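You operate a simulated robot arm through the tools that you are given. There is no shell and no other tool.

The job below is to be done with a simulated robot arm. You get a single attempt, and the scene is never put back.

Task
Couple the air hose to ROLLER and set 4 bar.
Fine: let the air out with the white button before coupling; star knob to zero and hose on before the yellow lever opens; then set it by the gauge.
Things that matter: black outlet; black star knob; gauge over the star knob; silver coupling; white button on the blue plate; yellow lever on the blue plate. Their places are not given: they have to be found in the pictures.

Only the result counts: the job must be done as asked and must still hold three seconds after the hand-in. Knocking over, shifting, dropping, spilling or breaking anything else fails it.

Robot
A 7-joint arm with a three-finger gripper, fixed in place. Base frame: the origin is at the foot of the arm, x ahead of it, y to its left, z up. Readings come in m, degrees, newtons and seconds.
Its first joint turns from -166.0 to 166.0 degrees. Payload 2.69 kg.
Tool frame: the origin (TCP) lies between the finger pads and is the grasp point; the fingertips stand 0.03 m ahead of it; z points along the fingers, y is the line along which they close. The gripper opens to 0.128 m. The gripper's body begins 0.117 m behind the TCP.
Orientation is that of the tool frame in the base frame, as [roll, pitch, yaw] about the fixed x, y, z axes, in that order (R = Rz(yaw) Ry(pitch) Rx(roll)). With the fingers straight down and closing along the base's y, the tool's x points along the base's -x, its y along +y and its z along -z.

Tools
- The arm moves only by the tool nudge_tool. Its argument "deltas" is one flat list of numbers, 6 for each row, row after row: the shift along the tool's x, y, z in m, then the turn, a rotation vector about the tool's x, y, z in degrees. In form: [dx, dy, dz, wx, wy, wz, dx, dy, dz, wx, wy, wz, ...]. A call has 1 to 20 rows; each row is the pose to reach, as a shift and turn from the pose commanded when the call began, along the tool's axes at that moment. "hand" is the opening, from 0 (shut) to 1 (fully open), set as the call begins (left out, the last holds). Rows are played at 5 a second. More than 0.05 m and 8.6 degrees between two rows, or a gripper value outside its range, and nothing of the call is played. Where a pose cannot be reached the arm comes as near as it can. A force on the tool above 80 N (or 10 N above the force at the start of the call, whichever is more), or a blocked arm, ends the call early, and 0.2 s more pass. The fingers move at their own pace and stop on an object; they squeeze with about 29 N. The grip force told is the motor's: it shows also when the fingers shut on nothing. Time passes only in rows, and 0.2 s behind the last, so rows that repeat a pose let the fingers close. The reply holds the time, the measured pose of the TCP, the force on the tool along the base axes, the opening and the grip force, in the units named above and with some noise, with the torque about the TCP (base axes, N m) and any sound that the robot's microphone picked up.
- Cameras (640 x 400 px; columns grow to the right, rows downward): "scene" is fixed at [0.2063, -0.637, 1.7227]; the picture's right is [0.99, -0.16, 0.00], its down [-0.06, -0.38, -0.92] and it looks along [0.15, 0.91, -0.38] (base axes); focal length 312 px, centre (320, 200). "wrist" rides on the gripper at [0.058, 0.054, -0.131] in the tool frame; the picture's right is [-0.68, 0.74, 0.00], its down [-0.62, -0.57, -0.55] and it looks along [-0.40, -0.37, 0.84] (tool axes); focal length 234 px, centre (320, 200).
- capture(camera): a new picture of that camera. It takes no simulated time.
- move_column(by): slides the trunk up (or, below 0, down) by that many m; the arm rides with it, the base frame stays. It gives what a move gives, with no picture.
- locate(camera, pixels): there is no depth. For up to 12 entries [column, row, z] of the newest picture of that camera ("zoom" is the newest enlarged one), the place [x, y] in the base frame at which the ray of that pixel passes the height z, good to about 0.002 m, but the place of the scene camera against the robot may be out by one fixed shift of up to 0.025 m in any direction. It takes no simulated time.
- enlarge(camera, box): a new picture of the part [left, top, right, bottom] of that camera's present view, enlarged. It takes no simulated time.
- sign_off(): hands the job in; it is judged then, once.

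Unless the task says otherwise, let go and move clear before handing in.

The tools are called after "Request:" by a JSON object that holds its "fn" and its "kwargs". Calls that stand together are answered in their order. nudge_tool: Moves the arm, as the interface text tells. Its arguments: {"type":"object","properties":{"deltas":{"type":"array","items":{"type":"number"}},"hand":{"type":"number"}},"required":["deltas"]} The other tools are called the same way: move_column (by) slides the trunk up or down; capture (camera) takes a picture; locate (camera, pixels) gives the place at which the rays of pixels pass given heights; enlarge (camera, box) takes an enlarged picture of a part of a camera's view; sign_off () hands the job in.

At the start:

```text
t: 0.0
position: [0.6446, 0.3466, 1.3293]
tcp_rot: [-180.0, 0.1, -180.0]
wrist_force: [-0.2, 0.4, 0.6]
ft_torque: [0.0, 0.0, 0.0]
gripper_width: 0.1281
finger_force: 0.0
trunk travel left (down, up): [-0.15, 0.2]
```

scene: 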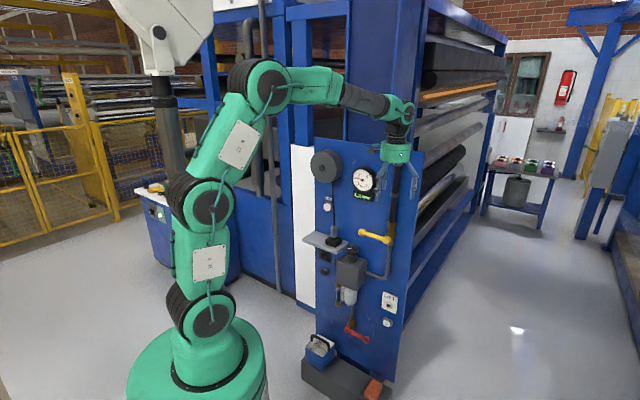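
wrist: 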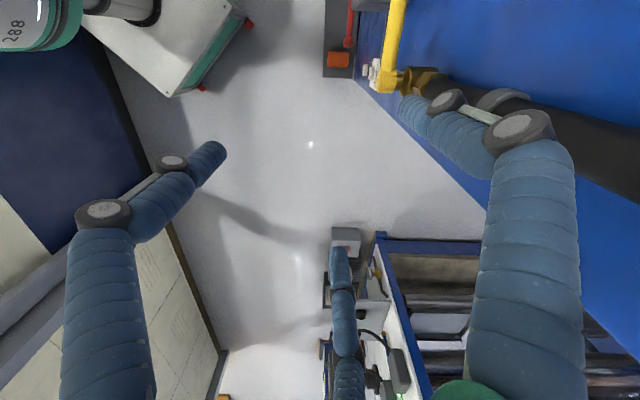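

The scene shows a blue plate with a gauge at about (364,180), a yellow lever at (375,237), a dark disc at (325,165) and a red lever at (356,333). I'll enlarge the plate regions to identify each part.

Request:
{"fn": "enlarge", "kwargs": {"camera": "scene", "box": [290, 130, 430, 220]}}

Request:
{"fn": "enlarge", "kwargs": {"camera": "scene", "box": [290, 210, 430, 300]}}

Request:
{"fn": "enlarge", "kwargs": {"camera": "scene", "box": [290, 280, 430, 400]}}

Request:
{"fn": "enlarge", "kwargs": {"camera": "wrist", "box": [300, 0, 640, 210]}}

```text
4.44 times, centred on (360, 175) of scene
```

zoom: 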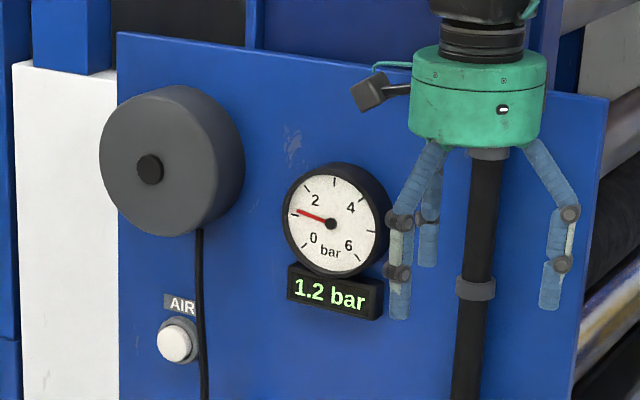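

```text
4.44 times, centred on (360, 255) of scene
```

zoom: 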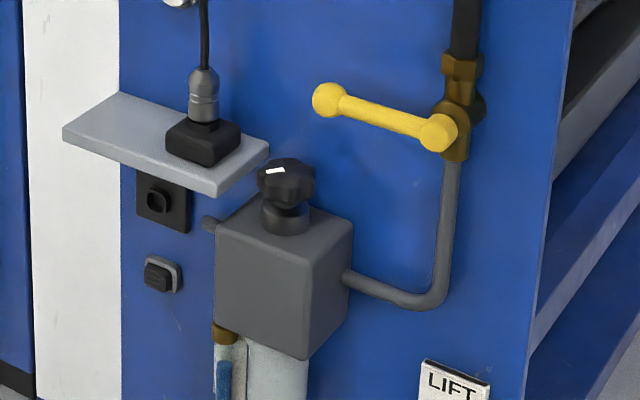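

```text
3.33 times, centred on (360, 340) of scene
```

zoom: 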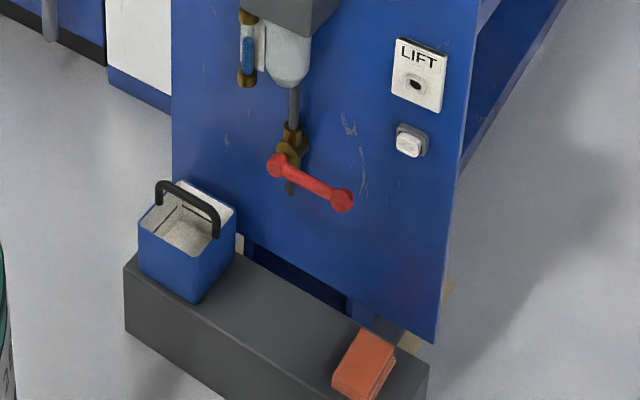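

```text
1.88 times, centred on (470, 105) of wrist
```

zoom: 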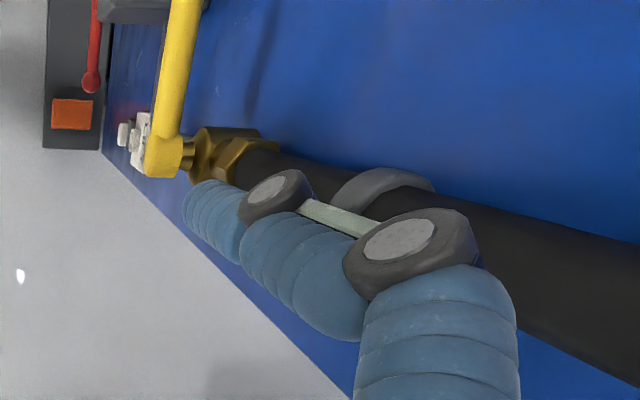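

The plate carries a black outlet (about pixel 326,254), a LIFT outlet (389,300) and two whitish buttons, AIR (328,206) and the one under LIFT (387,322). I'll zoom in closer to tell them apart.

Request:
{"fn": "enlarge", "kwargs": {"camera": "scene", "box": [310, 190, 350, 215]}}

Request:
{"fn": "enlarge", "kwargs": {"camera": "scene", "box": [300, 220, 364, 280]}}

Request:
{"fn": "enlarge", "kwargs": {"camera": "scene", "box": [370, 285, 410, 330]}}

Request:
{"fn": "enlarge", "kwargs": {"camera": "scene", "box": [340, 160, 390, 205]}}

```text
16.00 times, centred on (330, 202) of scene
```

zoom: 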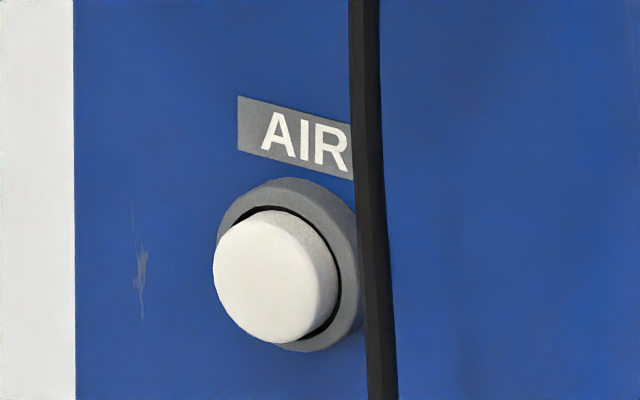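

```text
6.67 times, centred on (332, 250) of scene
```

zoom: 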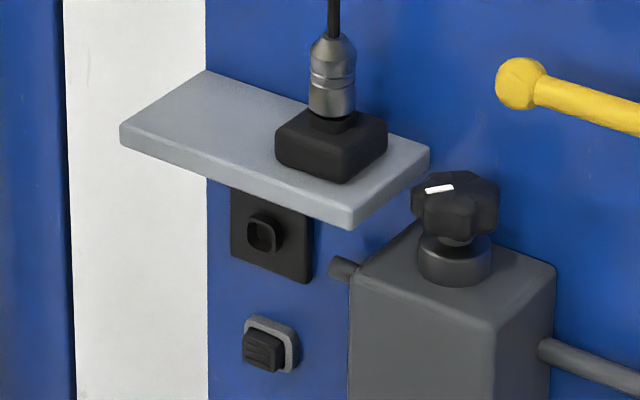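

```text
8.89 times, centred on (390, 308) of scene
```

zoom: 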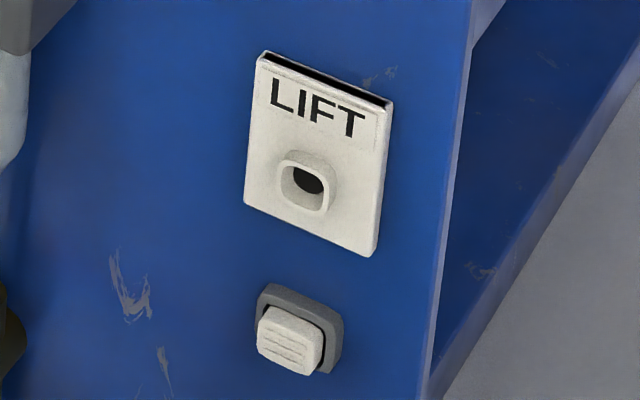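

```text
8.89 times, centred on (365, 182) of scene
```

zoom: 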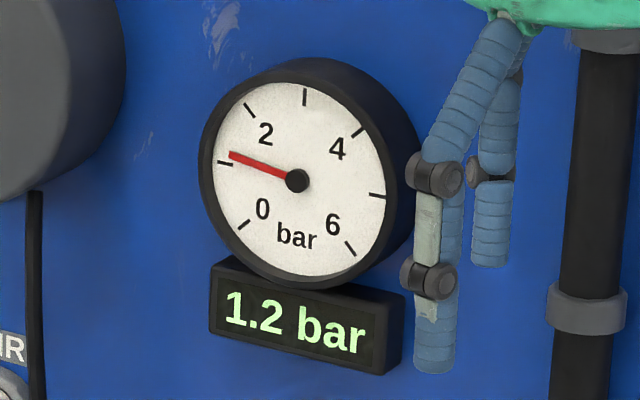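

The plate faces the robot at roughly 45°: its top edge slopes from (316,136) to (425,152), and the right edge in the wrist view runs along (360,75)–(500,230). The AIR button (328,206) is the vent, and the black outlet sits under the shelf. I'll back the tool away from the plate and yaw it 45° before turning it to face the plate.

Request:
{"fn": "nudge_tool", "kwargs": {"deltas": [0.028, -0.006, 0, 0, 0, -5.6, 0.056, -0.012, 0, 0, 0, -11.2, 0.084, -0.018, 0, 0, 0, -16.9, 0.112, -0.024, 0, 0, 0, -22.5, 0.14, -0.03, 0, 0, 0, -28.1, 0.168, -0.036, 0, 0, 0, -33.8, 0.196, -0.042, 0, 0, 0, -39.4, 0.2246, -0.0466, 0, 0, 0, -45], "hand": 0.3}}

```text
t: 1.8
position: [0.4196, 0.3014, 1.3294]
tcp_rot: [-180.0, 0.0, -134.9]
wrist_force: [-0.9, -0.6, 0.7]
ft_torque: [0.02, 0.05, 0.02]
gripper_width: 0.0383
finger_force: 0.2
trunk travel left (down, up): [-0.15, 0.2]
```

The arm is clear at (0.42, 0.30, 1.33). Next I'll pitch the tool 90° so the fingers and wrist camera face the plate.

Request:
{"fn": "nudge_tool", "kwargs": {"deltas": [-0.005, 0.0077, 0.009, 0, -7.5, 0, -0.01, 0.0154, 0.018, 0, -15, 0, -0.015, 0.023, 0.027, 0, -22.5, 0, -0.02, 0.031, 0.036, 0, -30, 0, -0.025, 0.038, 0.045, 0, -37.5, 0, -0.03, 0.045, 0.054, 0, -45, 0, -0.035, 0.052, 0.063, 0, -52.5, 0, -0.04, 0.06, 0.072, 0, -60, 0, -0.045, 0.067, 0.08, 0, -67.5, 0, -0.05, 0.073, 0.087, 0, -75, 0, -0.053, 0.08, 0.094, 0, -82.5, 0, -0.0566, 0.085, 0.1, 0, -90, 0]}}

Request:
{"fn": "capture", "kwargs": {"camera": "wrist"}}

Request:
{"fn": "capture", "kwargs": {"camera": "scene"}}

```text
t: 4.4
position: [0.3989, 0.3993, 1.2309]
tcp_rot: [0.9, 89.6, 46.0]
wrist_force: [-1.0, -0.8, 1.0]
ft_torque: [-0.06, 0.1, -0.01]
gripper_width: 0.0383
finger_force: 0.0
trunk travel left (down, up): [-0.15, 0.2]
```

```text
taken
```

wrist: 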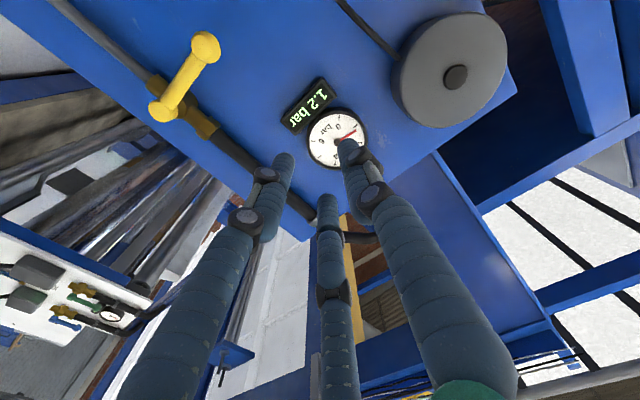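

```text
taken
```

scene: 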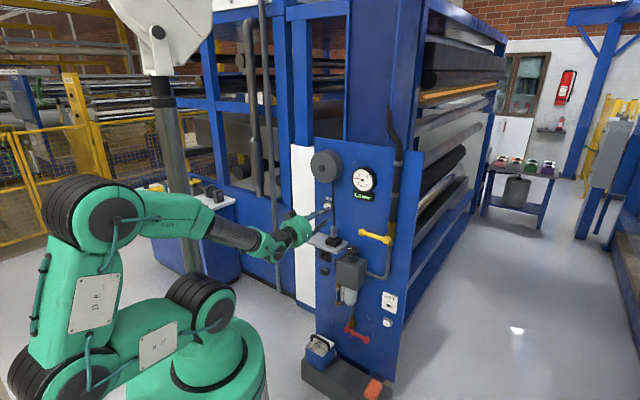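

The wrist view now shows the plate upside-down, with the gauge at (338,138) reading 1.2 bar, the yellow lever at (185,75) and the reel at (455,75). Cross-checking with the scene puts the gauge near (0.598, 0.582, 1.29). I'll move the tool down and left to view the knob, shelf and outlet.

Request:
{"fn": "nudge_tool", "kwargs": {"deltas": [0.04, 0.02, -0.01, 0, 0, 0, 0.08, 0.04, -0.02, 0, 0, 0, 0.12, 0.06, -0.03, 0, 0, 0, 0.16, 0.08, -0.04, 0, 0, 0, 0.2, 0.1, -0.05, 0, 0, 0]}}

Request:
{"fn": "capture", "kwargs": {"camera": "wrist"}}

Request:
{"fn": "capture", "kwargs": {"camera": "scene"}}

```text
t: 5.6
position: [0.2948, 0.4361, 1.0279]
tcp_rot: [46.3, 90.0, 91.3]
wrist_force: [0.6, 0.6, -1.2]
ft_torque: [0.04, -0.02, -0.04]
gripper_width: 0.0386
finger_force: 0.2
trunk travel left (down, up): [-0.15, 0.2]
```

```text
taken
```

wrist: 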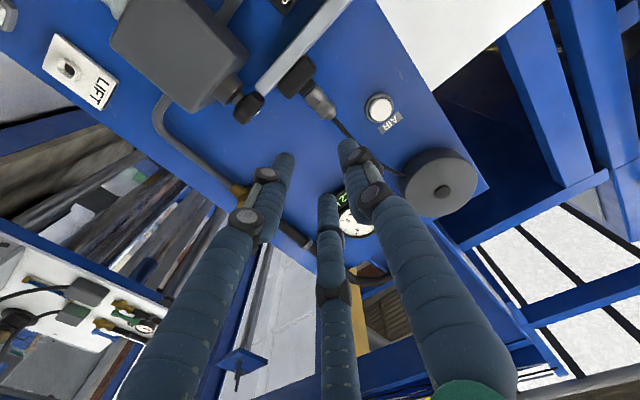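

```text
taken
```

scene: 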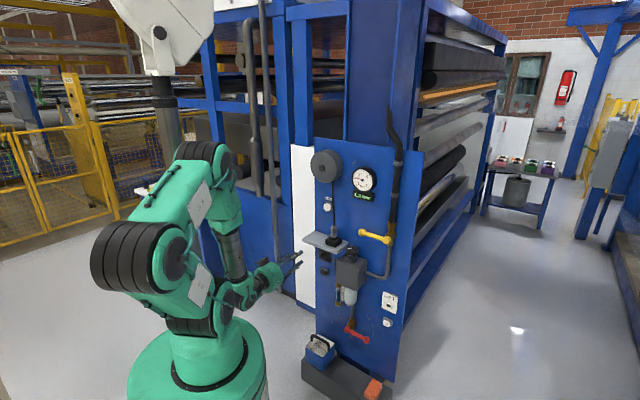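

The AIR button is at (380,108), with the coupling and its holder at (310,90) and the knob at (248,105). I'll get rays for these now, then move lower for a second view that includes the outlet.

Request:
{"fn": "locate", "kwargs": {"camera": "wrist", "pixels": [[380, 108, 1.1], [380, 108, 1.2], [248, 105, 0.95], [248, 105, 1.05], [68, 69, 0.7], [68, 69, 0.85], [441, 191, 1.2], [441, 191, 1.35], [318, 100, 1.0], [318, 100, 1.1]]}}

Request:
{"fn": "enlarge", "kwargs": {"camera": "wrist", "box": [220, 0, 440, 140]}}

Request:
{"fn": "nudge_tool", "kwargs": {"deltas": [0.04, 0.0, 0, 0, 0, 0, 0.08, 0.0, 0, 0, 0, 0, 0.12, 0.0, 0, 0, 0, 0, 0.16, 0.0, 0, 0, 0, 0, 0.2, 0.0, 0, 0, 0, 0]}}

Request:
{"fn": "capture", "kwargs": {"camera": "wrist"}}

```text
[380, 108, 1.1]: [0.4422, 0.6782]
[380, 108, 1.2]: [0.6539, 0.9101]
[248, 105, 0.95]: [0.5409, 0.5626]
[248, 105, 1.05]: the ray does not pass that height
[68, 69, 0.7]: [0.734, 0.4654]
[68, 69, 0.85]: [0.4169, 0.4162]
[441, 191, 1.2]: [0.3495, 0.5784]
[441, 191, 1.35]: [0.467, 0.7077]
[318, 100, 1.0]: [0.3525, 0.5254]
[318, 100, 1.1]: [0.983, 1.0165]
```

```text
2.86 times, centred on (330, 70) of wrist
```

zoom: 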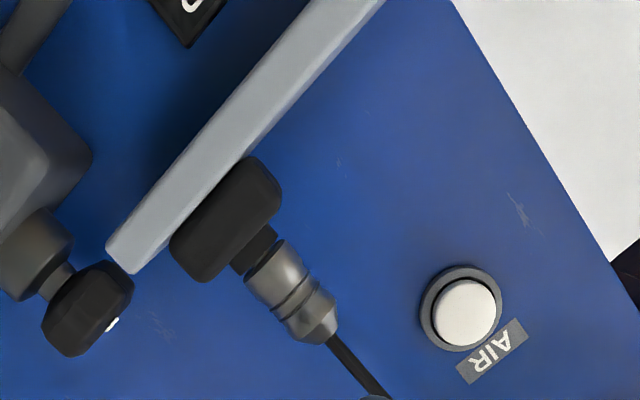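

```text
t: 6.8
position: [0.2911, 0.4372, 0.8324]
tcp_rot: [20.0, 89.8, 65.1]
wrist_force: [0.1, 0.0, 0.5]
ft_torque: [0.01, 0.05, -0.02]
gripper_width: 0.0382
finger_force: 0.0
trunk travel left (down, up): [-0.15, 0.2]
```

```text
taken
```

wrist: 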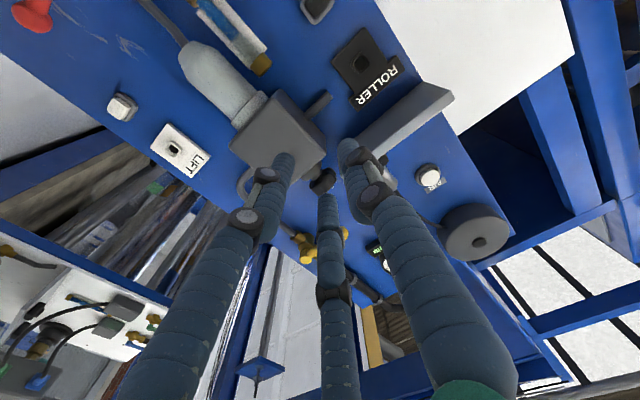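

The black outlet at (361,63) carries the ROLLER label, so it's the right one. I'll zoom in on it and take rays for the same features from this second position.

Request:
{"fn": "enlarge", "kwargs": {"camera": "wrist", "box": [290, 0, 470, 113]}}

Request:
{"fn": "locate", "kwargs": {"camera": "wrist", "pixels": [[428, 176, 1.1], [428, 176, 1.2], [174, 149, 0.7], [174, 149, 0.85], [479, 242, 1.2], [479, 242, 1.35], [361, 63, 0.82], [361, 63, 0.9], [323, 180, 0.95], [323, 180, 1.05]]}}

Request:
{"fn": "enlarge", "kwargs": {"camera": "wrist", "box": [330, 120, 530, 260]}}

```text
3.54 times, centred on (380, 56) of wrist
```

zoom: 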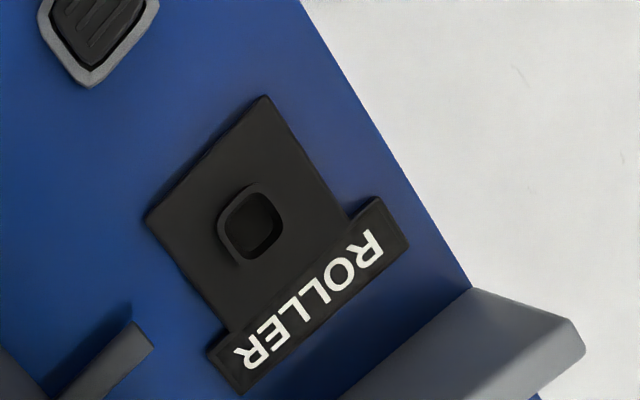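

```text
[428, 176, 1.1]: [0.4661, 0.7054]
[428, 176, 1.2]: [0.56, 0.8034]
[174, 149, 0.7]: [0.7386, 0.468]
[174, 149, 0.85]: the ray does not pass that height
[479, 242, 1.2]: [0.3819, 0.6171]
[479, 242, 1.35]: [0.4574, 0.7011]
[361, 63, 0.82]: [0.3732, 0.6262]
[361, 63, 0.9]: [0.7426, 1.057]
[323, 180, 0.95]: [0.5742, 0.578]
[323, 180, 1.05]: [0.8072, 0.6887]
```

```text
2.86 times, centred on (430, 190) of wrist
```

zoom: 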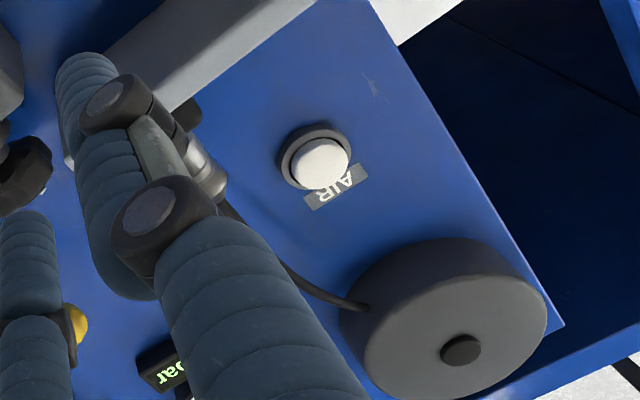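

The AIR button triangulates to about (0.485, 0.725, 1.120), the knob to about (0.570, 0.577, 0.948) and the LIFT outlet to (0.732, 0.467, 0.701). The plate normal is therefore close to 45°. I'll shut the gripper, rise in front of the AIR button and move up to it.

Request:
{"fn": "nudge_tool", "kwargs": {"deltas": [-0.048, 0.011, 0, 0, 0, 0, -0.096, 0.022, 0, 0, 0, 0, -0.144, 0.033, 0, 0, 0, 0, -0.192, 0.044, 0, 0, 0, 0, -0.24, 0.055, 0, 0, 0, 0, -0.2877, 0.0664, 0, 0, 0, 0, -0.2877, 0.0664, 0.045, 0, 0, 0, -0.2877, 0.0664, 0.09, 0, 0, 0, -0.2877, 0.0664, 0.135, 0, 0, 0], "hand": 0}}

Request:
{"fn": "capture", "kwargs": {"camera": "wrist"}}

Request:
{"fn": "capture", "kwargs": {"camera": "scene"}}

```text
t: 8.8
position: [0.3424, 0.5782, 1.12]
tcp_rot: [16.0, 89.9, 61.0]
wrist_force: [-0.1, -0.3, -0.3]
ft_torque: [0.0, 0.0, -0.01]
gripper_width: 0.002
finger_force: 29.2
trunk travel left (down, up): [-0.15, 0.2]
```

```text
taken
```

wrist: 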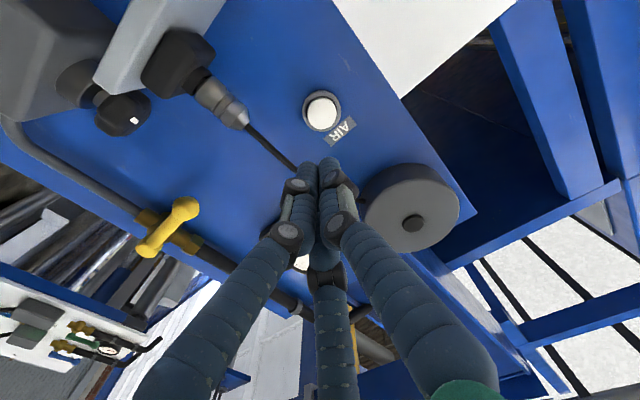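

```text
taken
```

scene: 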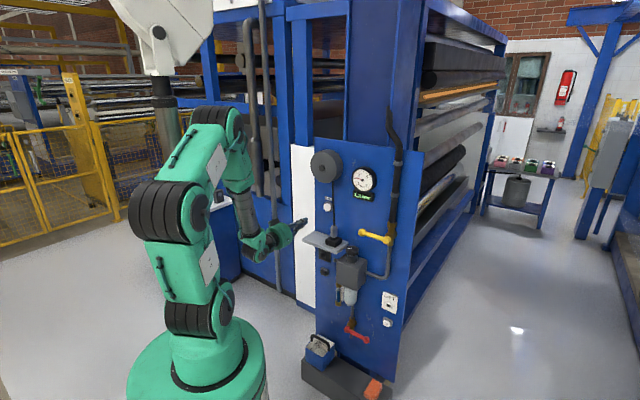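

From this third position the AIR button is at (321,111), the coupling at (215,100), the knob at (125,113) and the lever ends at (185,207) and (148,247). I'll take rays for these and zoom in for detail.

Request:
{"fn": "locate", "kwargs": {"camera": "wrist", "pixels": [[321, 109, 1.1], [321, 109, 1.15], [185, 207, 1.0], [185, 207, 1.1], [148, 247, 1.0], [148, 247, 1.1], [125, 113, 0.9], [125, 113, 1.0], [218, 101, 1.0], [218, 101, 1.05]]}}

Request:
{"fn": "enlarge", "kwargs": {"camera": "wrist", "box": [0, 0, 280, 175]}}

Request:
{"fn": "enlarge", "kwargs": {"camera": "wrist", "box": [80, 160, 240, 280]}}

```text
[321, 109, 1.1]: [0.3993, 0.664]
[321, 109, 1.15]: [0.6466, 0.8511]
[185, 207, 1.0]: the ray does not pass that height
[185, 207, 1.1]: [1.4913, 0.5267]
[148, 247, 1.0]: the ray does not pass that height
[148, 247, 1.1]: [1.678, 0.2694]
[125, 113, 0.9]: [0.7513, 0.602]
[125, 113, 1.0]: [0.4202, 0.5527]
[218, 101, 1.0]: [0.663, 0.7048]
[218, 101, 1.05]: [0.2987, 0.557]
```

```text
2.29 times, centred on (140, 88) of wrist
```

zoom: 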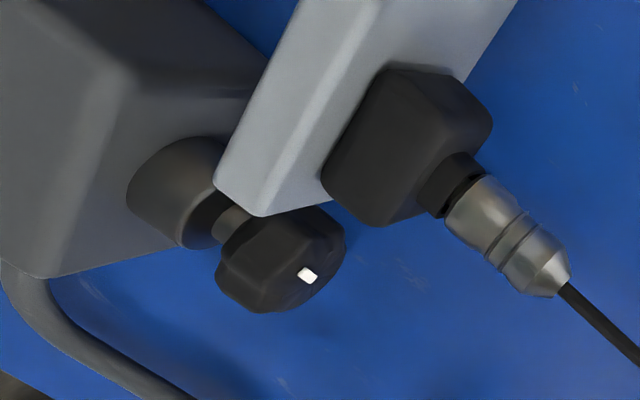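

```text
3.33 times, centred on (160, 220) of wrist
```

zoom: 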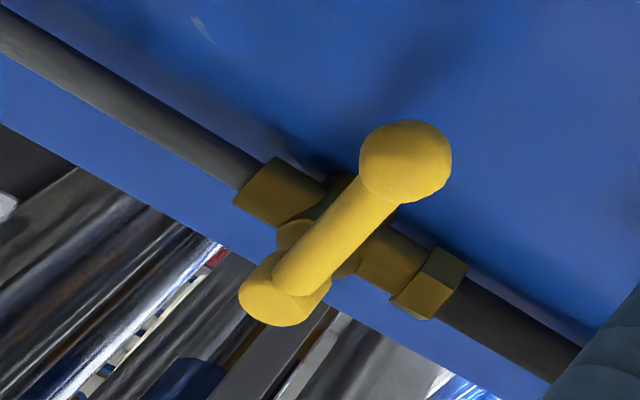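

The three AIR rays agree on (0.484, 0.7265, 1.118), and the coupling comes out at (0.4965, 0.6375, 1.023). I'll advance the shut fingers to just short of the AIR button.

Request:
{"fn": "nudge_tool", "kwargs": {"deltas": [0.001, 0.002, 0.04, 0, 0, 0, 0.002, 0.0044, 0.08, 0, 0, 0, 0.002, 0.0044, 0.12, 0, 0, 0, 0.002, 0.0044, 0.155, 0, 0, 0]}}

Request:
{"fn": "capture", "kwargs": {"camera": "wrist"}}

Request:
{"fn": "enlarge", "kwargs": {"camera": "scene", "box": [300, 150, 400, 220]}}

```text
t: 9.8
position: [0.4498, 0.6915, 1.1169]
tcp_rot: [-85.8, 90.0, -40.8]
wrist_force: [-0.9, -0.3, 0.5]
ft_torque: [-0.02, 0.03, 0.01]
gripper_width: 0.0021
finger_force: 29.1
trunk travel left (down, up): [-0.15, 0.2]
```

```text
taken
```

wrist: 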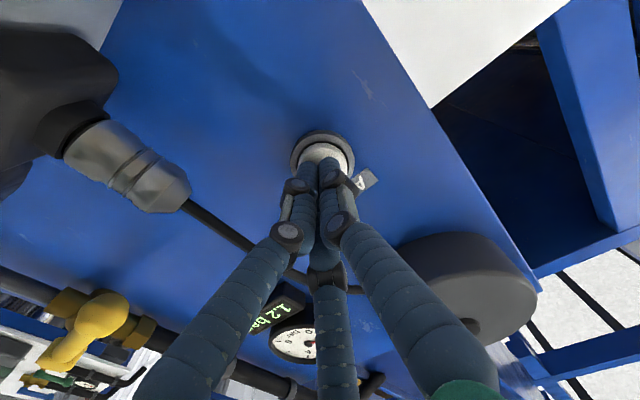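

```text
5.71 times, centred on (350, 185) of scene
```

zoom: 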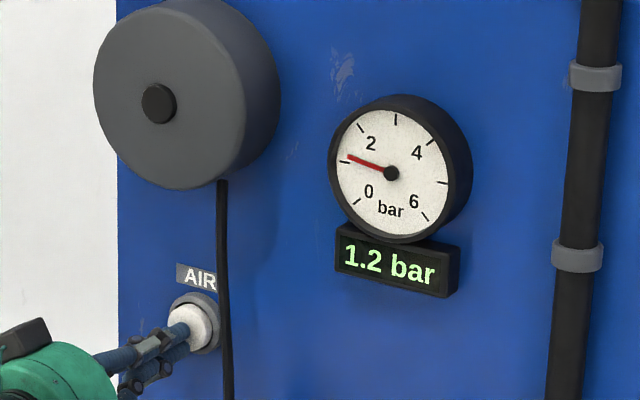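

The fingers line up with the AIR button (tips at about 320,160 on the button). I'll push in gently and watch the gauge.

Request:
{"fn": "nudge_tool", "kwargs": {"deltas": [0, 0, 0.008, 0, 0, 0, 0, 0, 0.014, 0, 0, 0, 0, 0, 0.018, 0, 0, 0, 0, 0, 0.021, 0, 0, 0, 0, 0, 0.024, 0, 0, 0, 0, 0, 0.024, 0, 0, 0, 0, 0, 0.024, 0, 0, 0]}}

Request:
{"fn": "enlarge", "kwargs": {"camera": "scene", "box": [300, 150, 400, 220]}}

Request:
{"fn": "capture", "kwargs": {"camera": "wrist"}}

```text
t: 11.4
position: [0.4616, 0.705, 1.1144]
tcp_rot: [-131.9, 89.8, -86.9]
wrist_force: [-56.8, -56.1, -5.1]
ft_torque: [0.01, 0.14, -0.01]
gripper_width: 0.0061
finger_force: 31.3
trunk travel left (down, up): [-0.15, 0.2]
heard: click
```

```text
5.71 times, centred on (350, 185) of scene
```

zoom: 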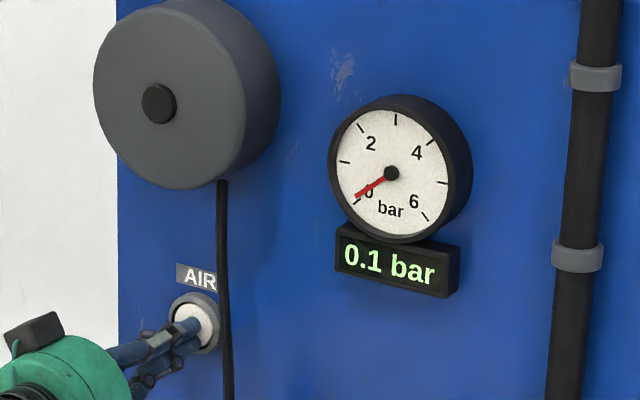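

```text
taken
```

wrist: 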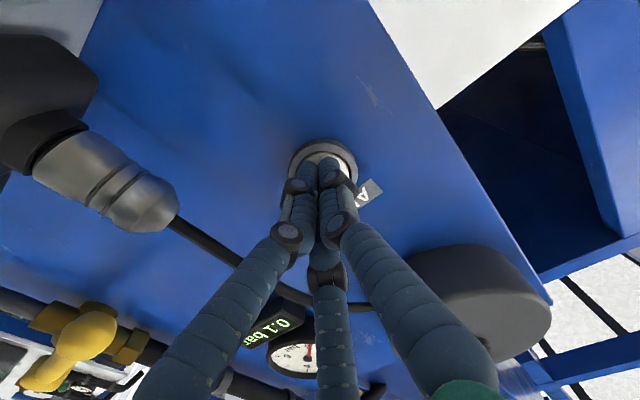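

A click was heard and the gauge has dropped to 0.1 bar, with about 80 N on the tool. I'll hold at a slightly lower force until it reaches 0.

Request:
{"fn": "nudge_tool", "kwargs": {"deltas": [0, 0, -0.001, 0, 0, 0, 0, 0, -0.001, 0, 0, 0, 0, 0, -0.001, 0, 0, 0, 0, 0, -0.001, 0, 0, 0, 0, 0, -0.001, 0, 0, 0]}}

Request:
{"fn": "enlarge", "kwargs": {"camera": "scene", "box": [300, 150, 400, 220]}}

```text
t: 12.6
position: [0.4623, 0.7042, 1.1147]
tcp_rot: [-139.5, 89.8, -94.3]
wrist_force: [-52.4, -46.9, -16.7]
ft_torque: [-0.26, 0.32, 0.07]
gripper_width: 0.0061
finger_force: 30.9
trunk travel left (down, up): [-0.15, 0.2]
```

```text
5.71 times, centred on (350, 185) of scene
```

zoom: 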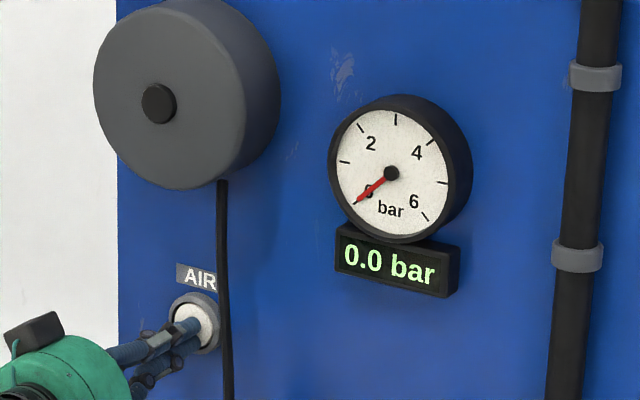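

The gauge now reads 0.0 bar. I'll back straight off and check that it stays there.

Request:
{"fn": "nudge_tool", "kwargs": {"deltas": [0, 0, -0.01, 0, 0, 0, 0, 0, -0.04, 0, 0, 0, 0, 0, -0.08, 0, 0, 0, 0, 0, -0.12, 0, 0, 0, 0, 0, -0.16, 0, 0, 0, 0, 0, -0.2, 0, 0, 0]}}

Request:
{"fn": "capture", "kwargs": {"camera": "scene"}}

Request:
{"fn": "enlarge", "kwargs": {"camera": "scene", "box": [300, 150, 400, 220]}}

Request:
{"fn": "enlarge", "kwargs": {"camera": "scene", "box": [300, 220, 380, 280]}}

```text
t: 14.0
position: [0.3234, 0.5649, 1.1155]
tcp_rot: [-153.2, 90.0, -108.1]
wrist_force: [0.7, 0.4, -0.7]
ft_torque: [0.01, -0.03, 0.02]
gripper_width: 0.0018
finger_force: 31.1
trunk travel left (down, up): [-0.15, 0.2]
```

```text
taken
```

scene: 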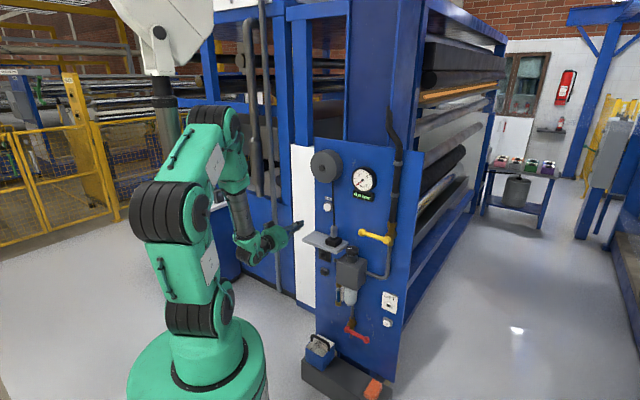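

```text
5.71 times, centred on (350, 185) of scene
```

zoom: 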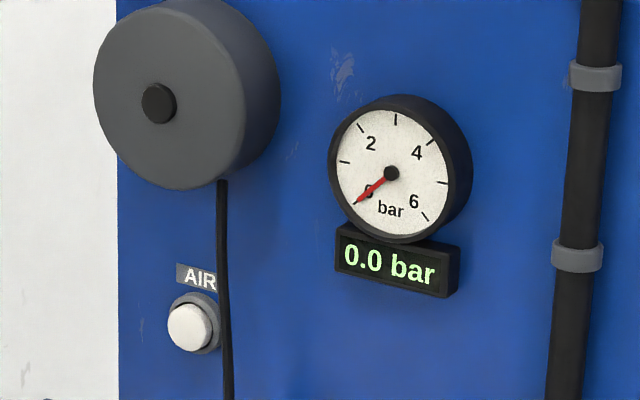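

```text
6.67 times, centred on (340, 250) of scene
```

zoom: 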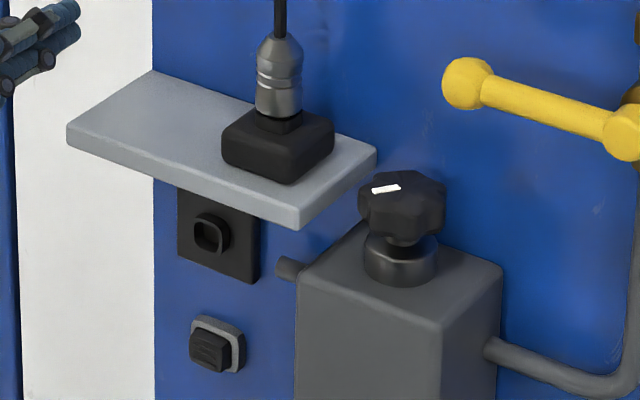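

The gauge holds at 0.0 bar. Next I'll set the star knob to zero. It sits near (0.57, 0.577, 0.955) on a vertical axis, with the lever's free end at about (0.581, 0.525, 1.074) above and to its right. I'll move in front of the knob with the tool tilted 30° down and look again.

Request:
{"fn": "nudge_tool", "kwargs": {"deltas": [0.0168, -0.0277, 0, 0, 5, 0, 0.0335, -0.0553, 0.0, 0, 10, 0, 0.05, -0.083, 0.01, 0, 15, 0, 0.067, -0.111, 0.03, 0, 20, 0, 0.084, -0.138, 0.055, 0, 25, 0, 0.1005, -0.166, 0.0793, 0, 30, 0], "hand": 0.65}}

Request:
{"fn": "capture", "kwargs": {"camera": "wrist"}}

Request:
{"fn": "capture", "kwargs": {"camera": "scene"}}

```text
t: 15.4
position: [0.4943, 0.5053, 1.01]
tcp_rot: [-179.9, 59.9, -135.0]
wrist_force: [0.0, -0.2, 0.2]
ft_torque: [-0.02, -0.06, -0.02]
gripper_width: 0.0832
finger_force: 0.1
trunk travel left (down, up): [-0.15, 0.2]
```

```text
taken
```

wrist: 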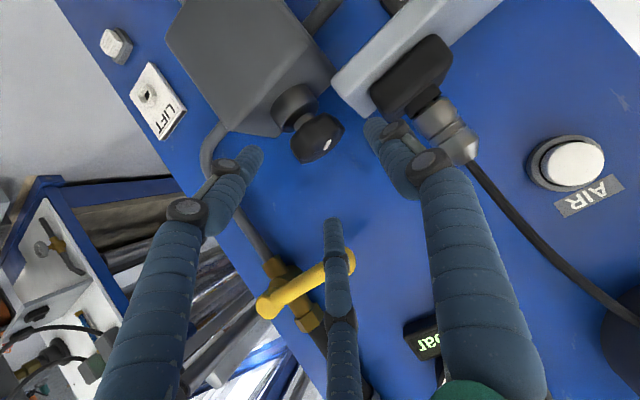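

```text
taken
```

scene: 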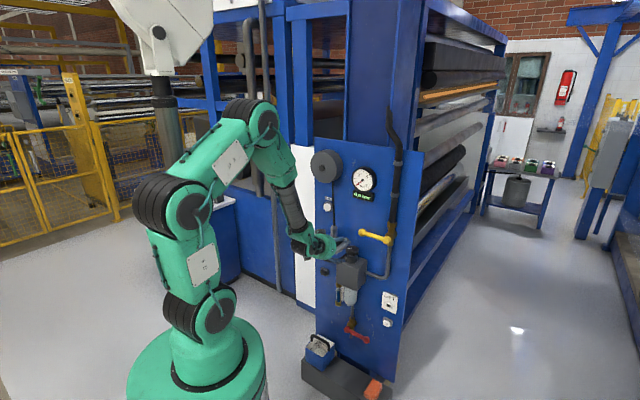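

The knob is at about (318,138) in the wrist view, between the open fingers. I'll zoom in and take rays for the knob and nearby parts.

Request:
{"fn": "enlarge", "kwargs": {"camera": "wrist", "box": [230, 60, 400, 180]}}

Request:
{"fn": "enlarge", "kwargs": {"camera": "scene", "box": [310, 220, 400, 280]}}

Request:
{"fn": "locate", "kwargs": {"camera": "wrist", "pixels": [[318, 139, 0.93], [318, 139, 0.97], [288, 262, 1.0], [288, 262, 1.1], [338, 262, 1.1], [564, 163, 1.1], [564, 163, 1.13], [440, 122, 1.0], [440, 122, 1.05]]}}

```text
3.33 times, centred on (315, 120) of wrist
```

zoom: 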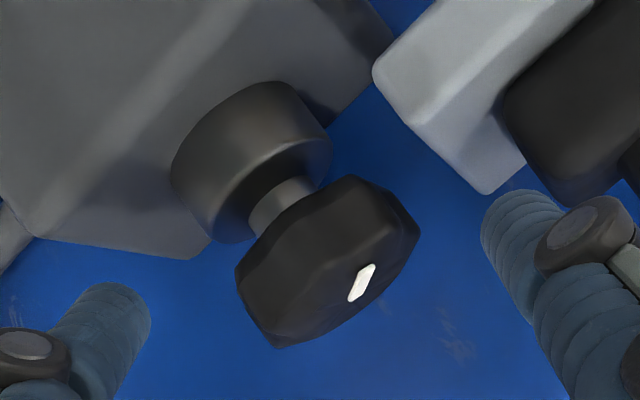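

```text
6.67 times, centred on (355, 250) of scene
```

zoom: 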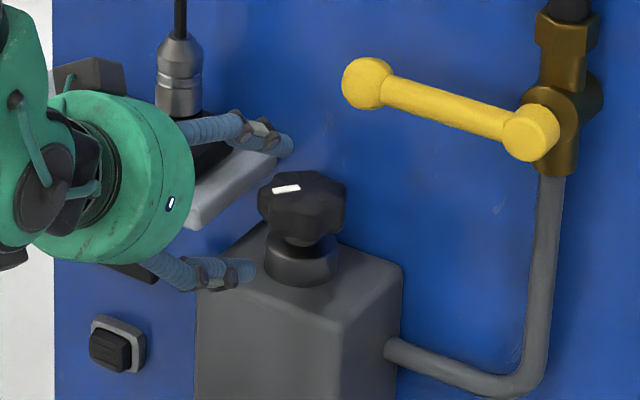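

```text
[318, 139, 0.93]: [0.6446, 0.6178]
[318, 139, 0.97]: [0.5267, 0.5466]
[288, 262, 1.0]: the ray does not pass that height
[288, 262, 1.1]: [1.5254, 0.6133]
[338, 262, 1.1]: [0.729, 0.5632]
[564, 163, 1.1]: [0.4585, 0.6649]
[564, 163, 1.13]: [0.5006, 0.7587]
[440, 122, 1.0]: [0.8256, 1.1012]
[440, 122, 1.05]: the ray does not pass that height
```

Combining the rays puts the knob centre near (0.578, 0.579, 0.951). I'll move in along the tool axis most of the way with the fingers open and recheck alignment.

Request:
{"fn": "nudge_tool", "kwargs": {"deltas": [-0.002, -0.004, 0.025, 0, 0, 0, -0.0045, -0.0071, 0.05, 0, 0, 0, -0.0045, -0.0071, 0.075, 0, 0, 0]}}

Request:
{"fn": "capture", "kwargs": {"camera": "wrist"}}

Request:
{"fn": "enlarge", "kwargs": {"camera": "scene", "box": [310, 220, 400, 280]}}

```text
t: 16.2
position: [0.5485, 0.5498, 0.9811]
tcp_rot: [-180.0, 59.9, -135.1]
wrist_force: [0.5, -0.2, 0.0]
ft_torque: [0.01, -0.01, 0.02]
gripper_width: 0.0833
finger_force: 0.0
trunk travel left (down, up): [-0.15, 0.2]
```

```text
taken
```

wrist: 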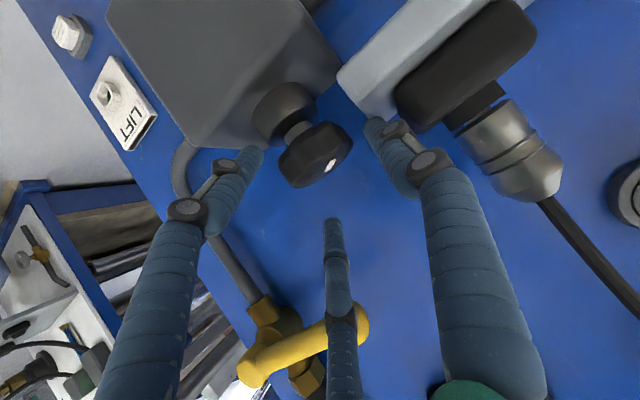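

```text
6.67 times, centred on (355, 250) of scene
```

zoom: 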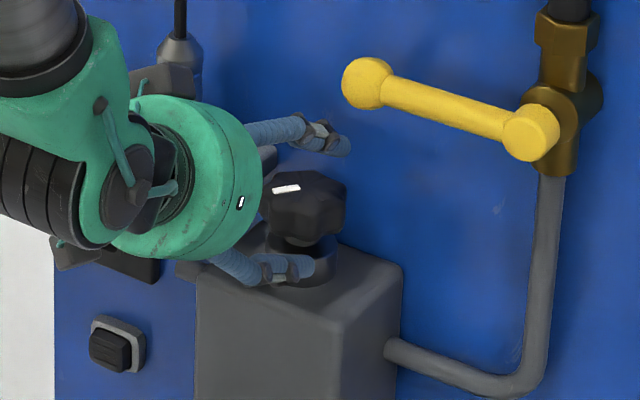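

The knob now appears at (315,153). I'll get its ray from here to refine its depth before closing in.

Request:
{"fn": "locate", "kwargs": {"camera": "wrist", "pixels": [[316, 153, 0.93], [316, 153, 0.97], [331, 164, 0.95], [331, 164, 0.97], [284, 113, 0.9], [284, 113, 0.94], [340, 76, 0.9], [340, 76, 0.94], [330, 126, 0.95], [296, 187, 0.95], [353, 150, 0.95], [278, 160, 0.95]]}}

Request:
{"fn": "enlarge", "kwargs": {"camera": "wrist", "box": [240, 70, 400, 200]}}

```text
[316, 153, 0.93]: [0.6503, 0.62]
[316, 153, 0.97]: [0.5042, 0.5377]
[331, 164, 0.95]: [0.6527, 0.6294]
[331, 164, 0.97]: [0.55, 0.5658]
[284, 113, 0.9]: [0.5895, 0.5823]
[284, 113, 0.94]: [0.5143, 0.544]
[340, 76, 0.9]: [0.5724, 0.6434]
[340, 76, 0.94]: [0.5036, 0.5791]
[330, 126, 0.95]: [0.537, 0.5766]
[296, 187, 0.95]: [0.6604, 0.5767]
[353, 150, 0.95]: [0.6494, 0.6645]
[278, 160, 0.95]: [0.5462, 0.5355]
```

```text
3.08 times, centred on (320, 135) of wrist
```

zoom: 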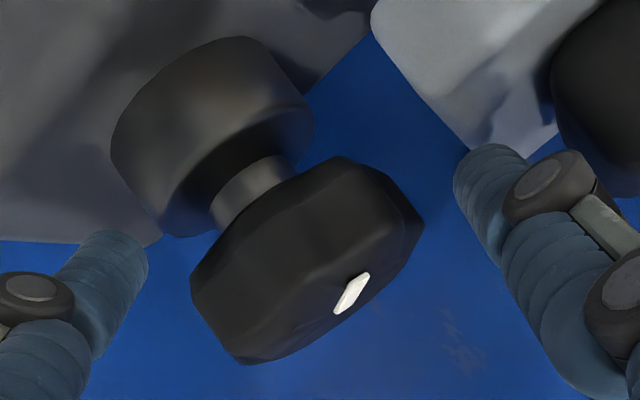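

The wrist rays put the shelf's right end about 22 mm left of the knob edge. I'll narrow the opening to 74 mm, flatten the tilt to about 15° and come in from slightly right of the normal, so the left finger clears the shelf.

Request:
{"fn": "nudge_tool", "kwargs": {"deltas": [0.006, -0.004, -0.02, -3.1, -5, -1.3, 0.011, -0.007, -0.02, -6.2, -10, -2.6, 0.0161, -0.0103, -0.0087, -9.3, -15, -3.87], "hand": 0.578}}

Request:
{"fn": "capture", "kwargs": {"camera": "wrist"}}

Request:
{"fn": "enlarge", "kwargs": {"camera": "scene", "box": [310, 220, 400, 280]}}

```text
t: 17.0
position: [0.5438, 0.5283, 0.9716]
tcp_rot: [-179.9, 75.2, -124.8]
wrist_force: [-0.1, 0.3, 0.4]
ft_torque: [-0.02, 0.0, 0.01]
gripper_width: 0.074
finger_force: 0.2
trunk travel left (down, up): [-0.15, 0.2]
```

```text
taken
```

wrist: 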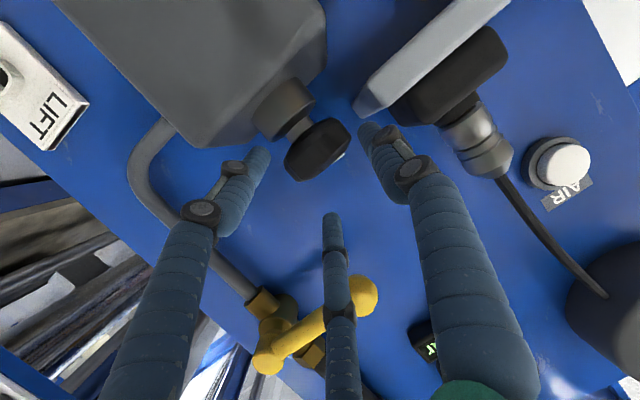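

```text
6.67 times, centred on (355, 250) of scene
```

zoom: 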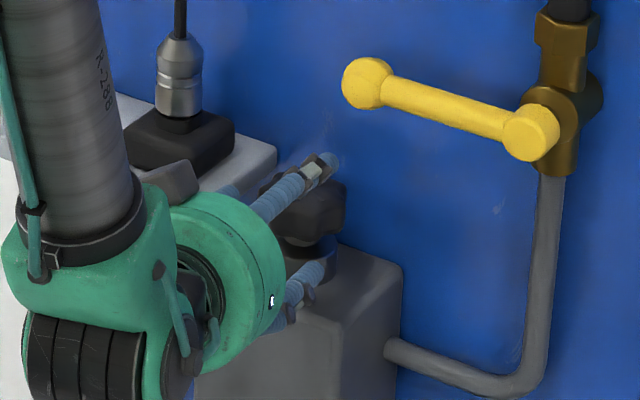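

The knob centre at (317,150) matches my estimate to within a few pixels. I'll advance 48 mm and check the fingers before closing.

Request:
{"fn": "nudge_tool", "kwargs": {"deltas": [0, 0, 0.016, 0, 0, 0, 0, 0, 0.032, 0, 0, 0, -0.0005, 0.0009, 0.047, 0, 0, 0]}}

Request:
{"fn": "capture", "kwargs": {"camera": "wrist"}}

```text
t: 17.8
position: [0.5727, 0.562, 0.9585]
tcp_rot: [179.6, 74.9, -125.7]
wrist_force: [19.1, -59.9, 3.0]
ft_torque: [-1.97, 0.25, 0.37]
gripper_width: 0.109
finger_force: 20.4
trunk travel left (down, up): [-0.15, 0.2]
```

```text
taken
```

wrist: 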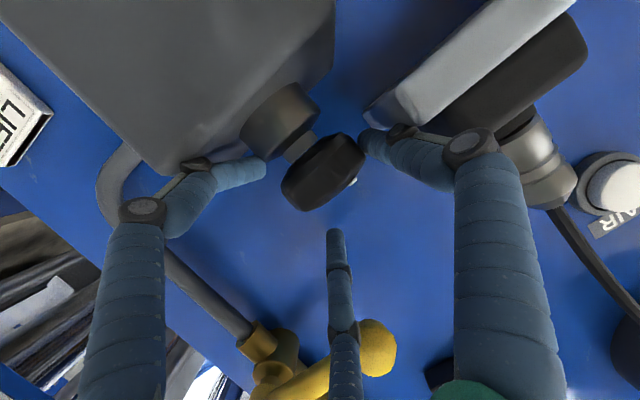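

The tool hit something: 60 N, and the fingers were wedged open to 109 mm, because the knob is wider and slightly further right than I assumed. I'll back straight out and measure it again.

Request:
{"fn": "nudge_tool", "kwargs": {"deltas": [0, 0, -0.02, 0, 0, 0, 0, 0, -0.04, 0, 0, 0, 0, 0, -0.06, 0, 0, 0, 0, 0, -0.06, 0, 0, 0], "hand": 0.7}}

Request:
{"fn": "capture", "kwargs": {"camera": "wrist"}}

Request:
{"fn": "enlarge", "kwargs": {"camera": "scene", "box": [300, 160, 400, 280]}}

Request:
{"fn": "enlarge", "kwargs": {"camera": "wrist", "box": [240, 70, 400, 200]}}

```text
t: 18.8
position: [0.5369, 0.5198, 0.9754]
tcp_rot: [180.0, 75.1, -124.8]
wrist_force: [-0.1, 0.1, 0.1]
ft_torque: [0.03, 0.01, 0.02]
gripper_width: 0.0897
finger_force: 0.2
trunk travel left (down, up): [-0.15, 0.2]
```

```text
taken
```

wrist: 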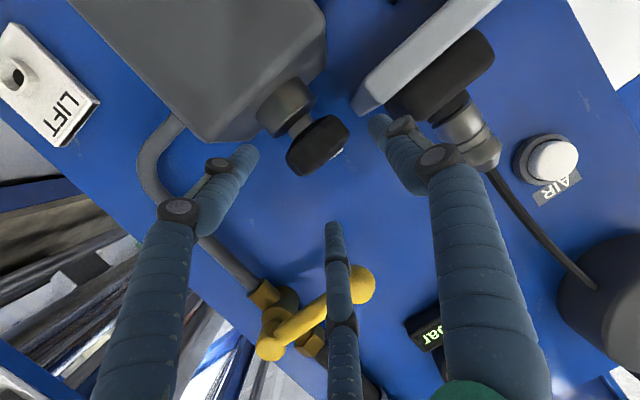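

```text
3.33 times, centred on (350, 220) of scene
```

zoom: 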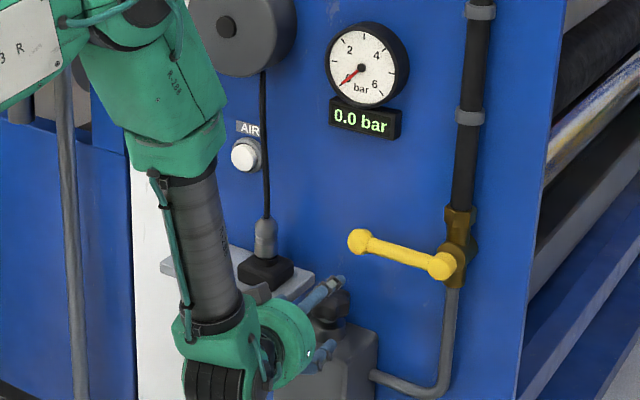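

```text
3.08 times, centred on (320, 135) of wrist
```

zoom: 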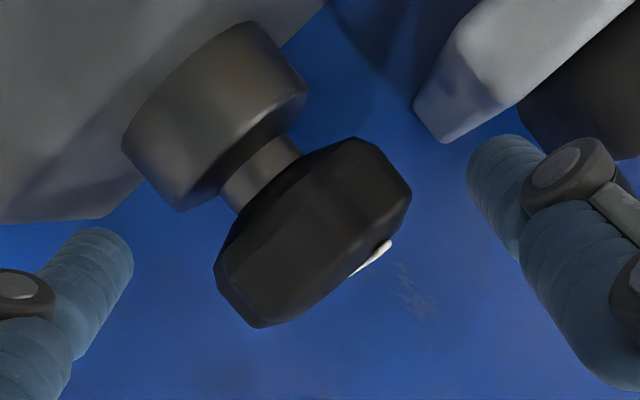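

The gauge is still at 0.0 and nothing else has moved. I'll get rays for both knob edges and the neck to fix its centre and diameter.

Request:
{"fn": "locate", "kwargs": {"camera": "wrist", "pixels": [[292.4, 166.2, 0.945], [292.4, 166.2, 0.955], [340.5, 123, 0.945], [340.5, 123, 0.955], [318, 145, 0.945], [318, 145, 0.955], [341, 133, 0.96], [341, 133, 0.97], [299, 130, 0.93], [299, 130, 0.94], [360, 110, 0.94], [360, 110, 0.95]]}}

```text
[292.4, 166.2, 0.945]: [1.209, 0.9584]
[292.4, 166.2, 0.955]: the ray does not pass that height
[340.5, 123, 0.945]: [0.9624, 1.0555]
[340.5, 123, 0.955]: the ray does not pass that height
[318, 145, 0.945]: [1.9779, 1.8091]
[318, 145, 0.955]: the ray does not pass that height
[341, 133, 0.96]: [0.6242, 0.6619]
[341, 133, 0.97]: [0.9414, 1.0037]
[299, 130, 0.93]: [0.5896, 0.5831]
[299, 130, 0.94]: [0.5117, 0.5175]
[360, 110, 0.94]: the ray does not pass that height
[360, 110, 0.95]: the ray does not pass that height
```

The knob is centred at (0.578, 0.579) with a diameter of about 58 mm, so the contact was more likely with the shelf's right end. I'll zoom in on the shelf corner and the fingertips.

Request:
{"fn": "enlarge", "kwargs": {"camera": "wrist", "box": [310, 60, 430, 140]}}

Request:
{"fn": "enlarge", "kwargs": {"camera": "scene", "box": [320, 225, 370, 265]}}

```text
5.00 times, centred on (370, 100) of wrist
```

zoom: 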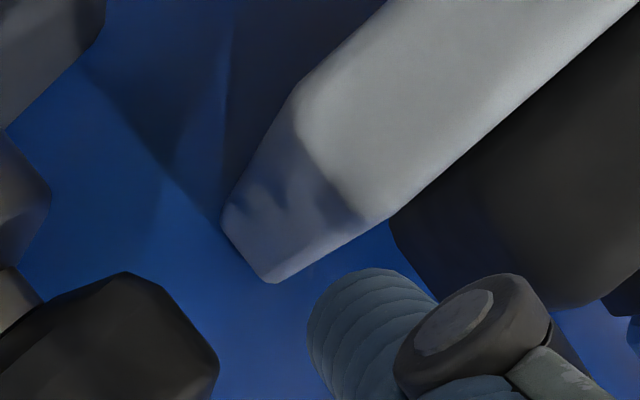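

```text
10.00 times, centred on (345, 245) of scene
```

zoom: 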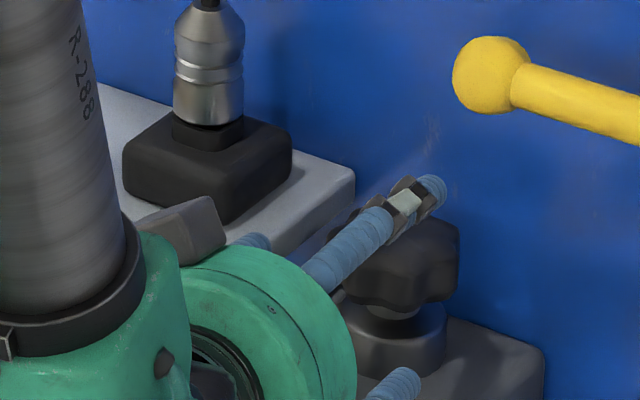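

The zoom shows the shelf's end face level with the knob (top at about z = 0.957), so the left fingertip hit the shelf end. The gap beside the knob is about 20 mm. I'll square up to the plate normal with a 69 mm opening so the left finger fits centred in that gap.

Request:
{"fn": "nudge_tool", "kwargs": {"deltas": [0.0004, 0.0073, -0.0045, 4.93, 0, 1.32, 0.0008, 0.0146, -0.0089, 9.85, 0, 2.64], "hand": 0.539}}

Request:
{"fn": "capture", "kwargs": {"camera": "wrist"}}

Request:
{"fn": "enlarge", "kwargs": {"camera": "wrist", "box": [230, 60, 430, 200]}}

```text
t: 19.4
position: [0.5206, 0.5201, 0.9783]
tcp_rot: [-179.9, 74.9, -135.0]
wrist_force: [0.4, -0.9, -0.1]
ft_torque: [0.01, -0.01, 0.04]
gripper_width: 0.0689
finger_force: 0.1
trunk travel left (down, up): [-0.15, 0.2]
```

```text
taken
```

wrist: 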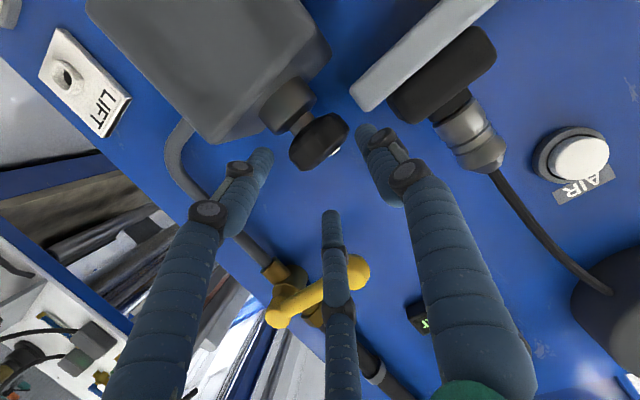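

```text
2.86 times, centred on (330, 130) of wrist
```

zoom: 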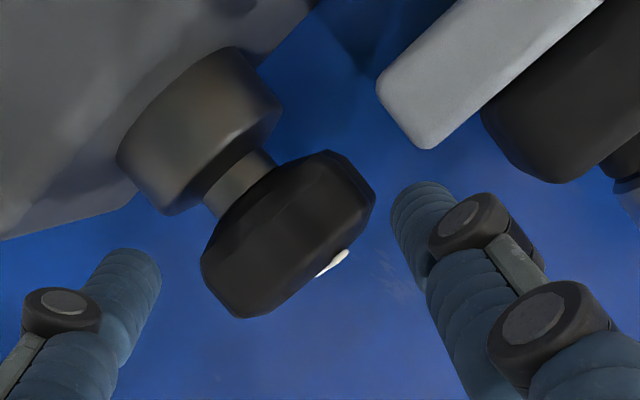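

The rays here confirm the knob centre at (0.578, 0.579, 0.951) and the shelf end about 53 mm left of it, so the fingers have clearance on both sides. I'll advance 67 mm to straddle the knob.

Request:
{"fn": "nudge_tool", "kwargs": {"deltas": [0.0005, 0.0005, 0.02, 0, 0, 0, 0.001, 0.001, 0.036, 0, 0, 0, 0.0012, 0.0011, 0.05, 0, 0, 0, 0.0012, 0.0011, 0.06, 0, 0, 0, 0.0012, 0.0011, 0.067, 0, 0, 0]}}

Request:
{"fn": "capture", "kwargs": {"camera": "wrist"}}

Request:
{"fn": "enlarge", "kwargs": {"camera": "scene", "box": [310, 220, 400, 280]}}

```text
t: 20.5
position: [0.5569, 0.5565, 0.9621]
tcp_rot: [179.5, 75.1, -135.5]
wrist_force: [-27.4, -38.0, 36.6]
ft_torque: [0.52, 2.46, 2.04]
gripper_width: 0.0976
finger_force: 15.9
trunk travel left (down, up): [-0.15, 0.2]
stopped in row 5: the force on the tool passed its limit at 90 N (the readings are from after the stop); the commanded pose is now the measured one
```

```text
taken
```

wrist: 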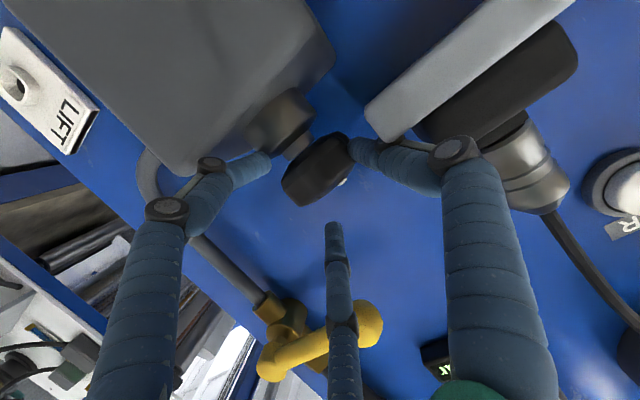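

```text
6.67 times, centred on (355, 250) of scene
```

zoom: 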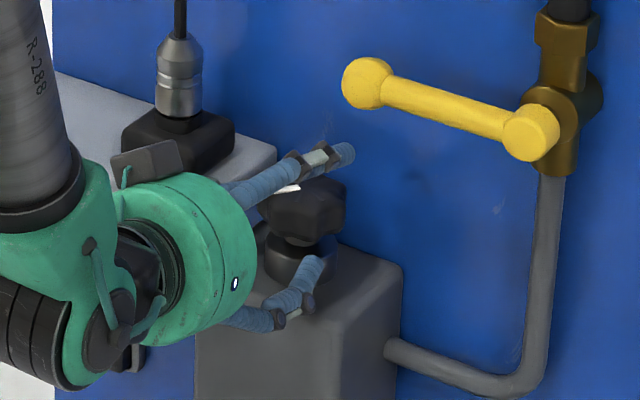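

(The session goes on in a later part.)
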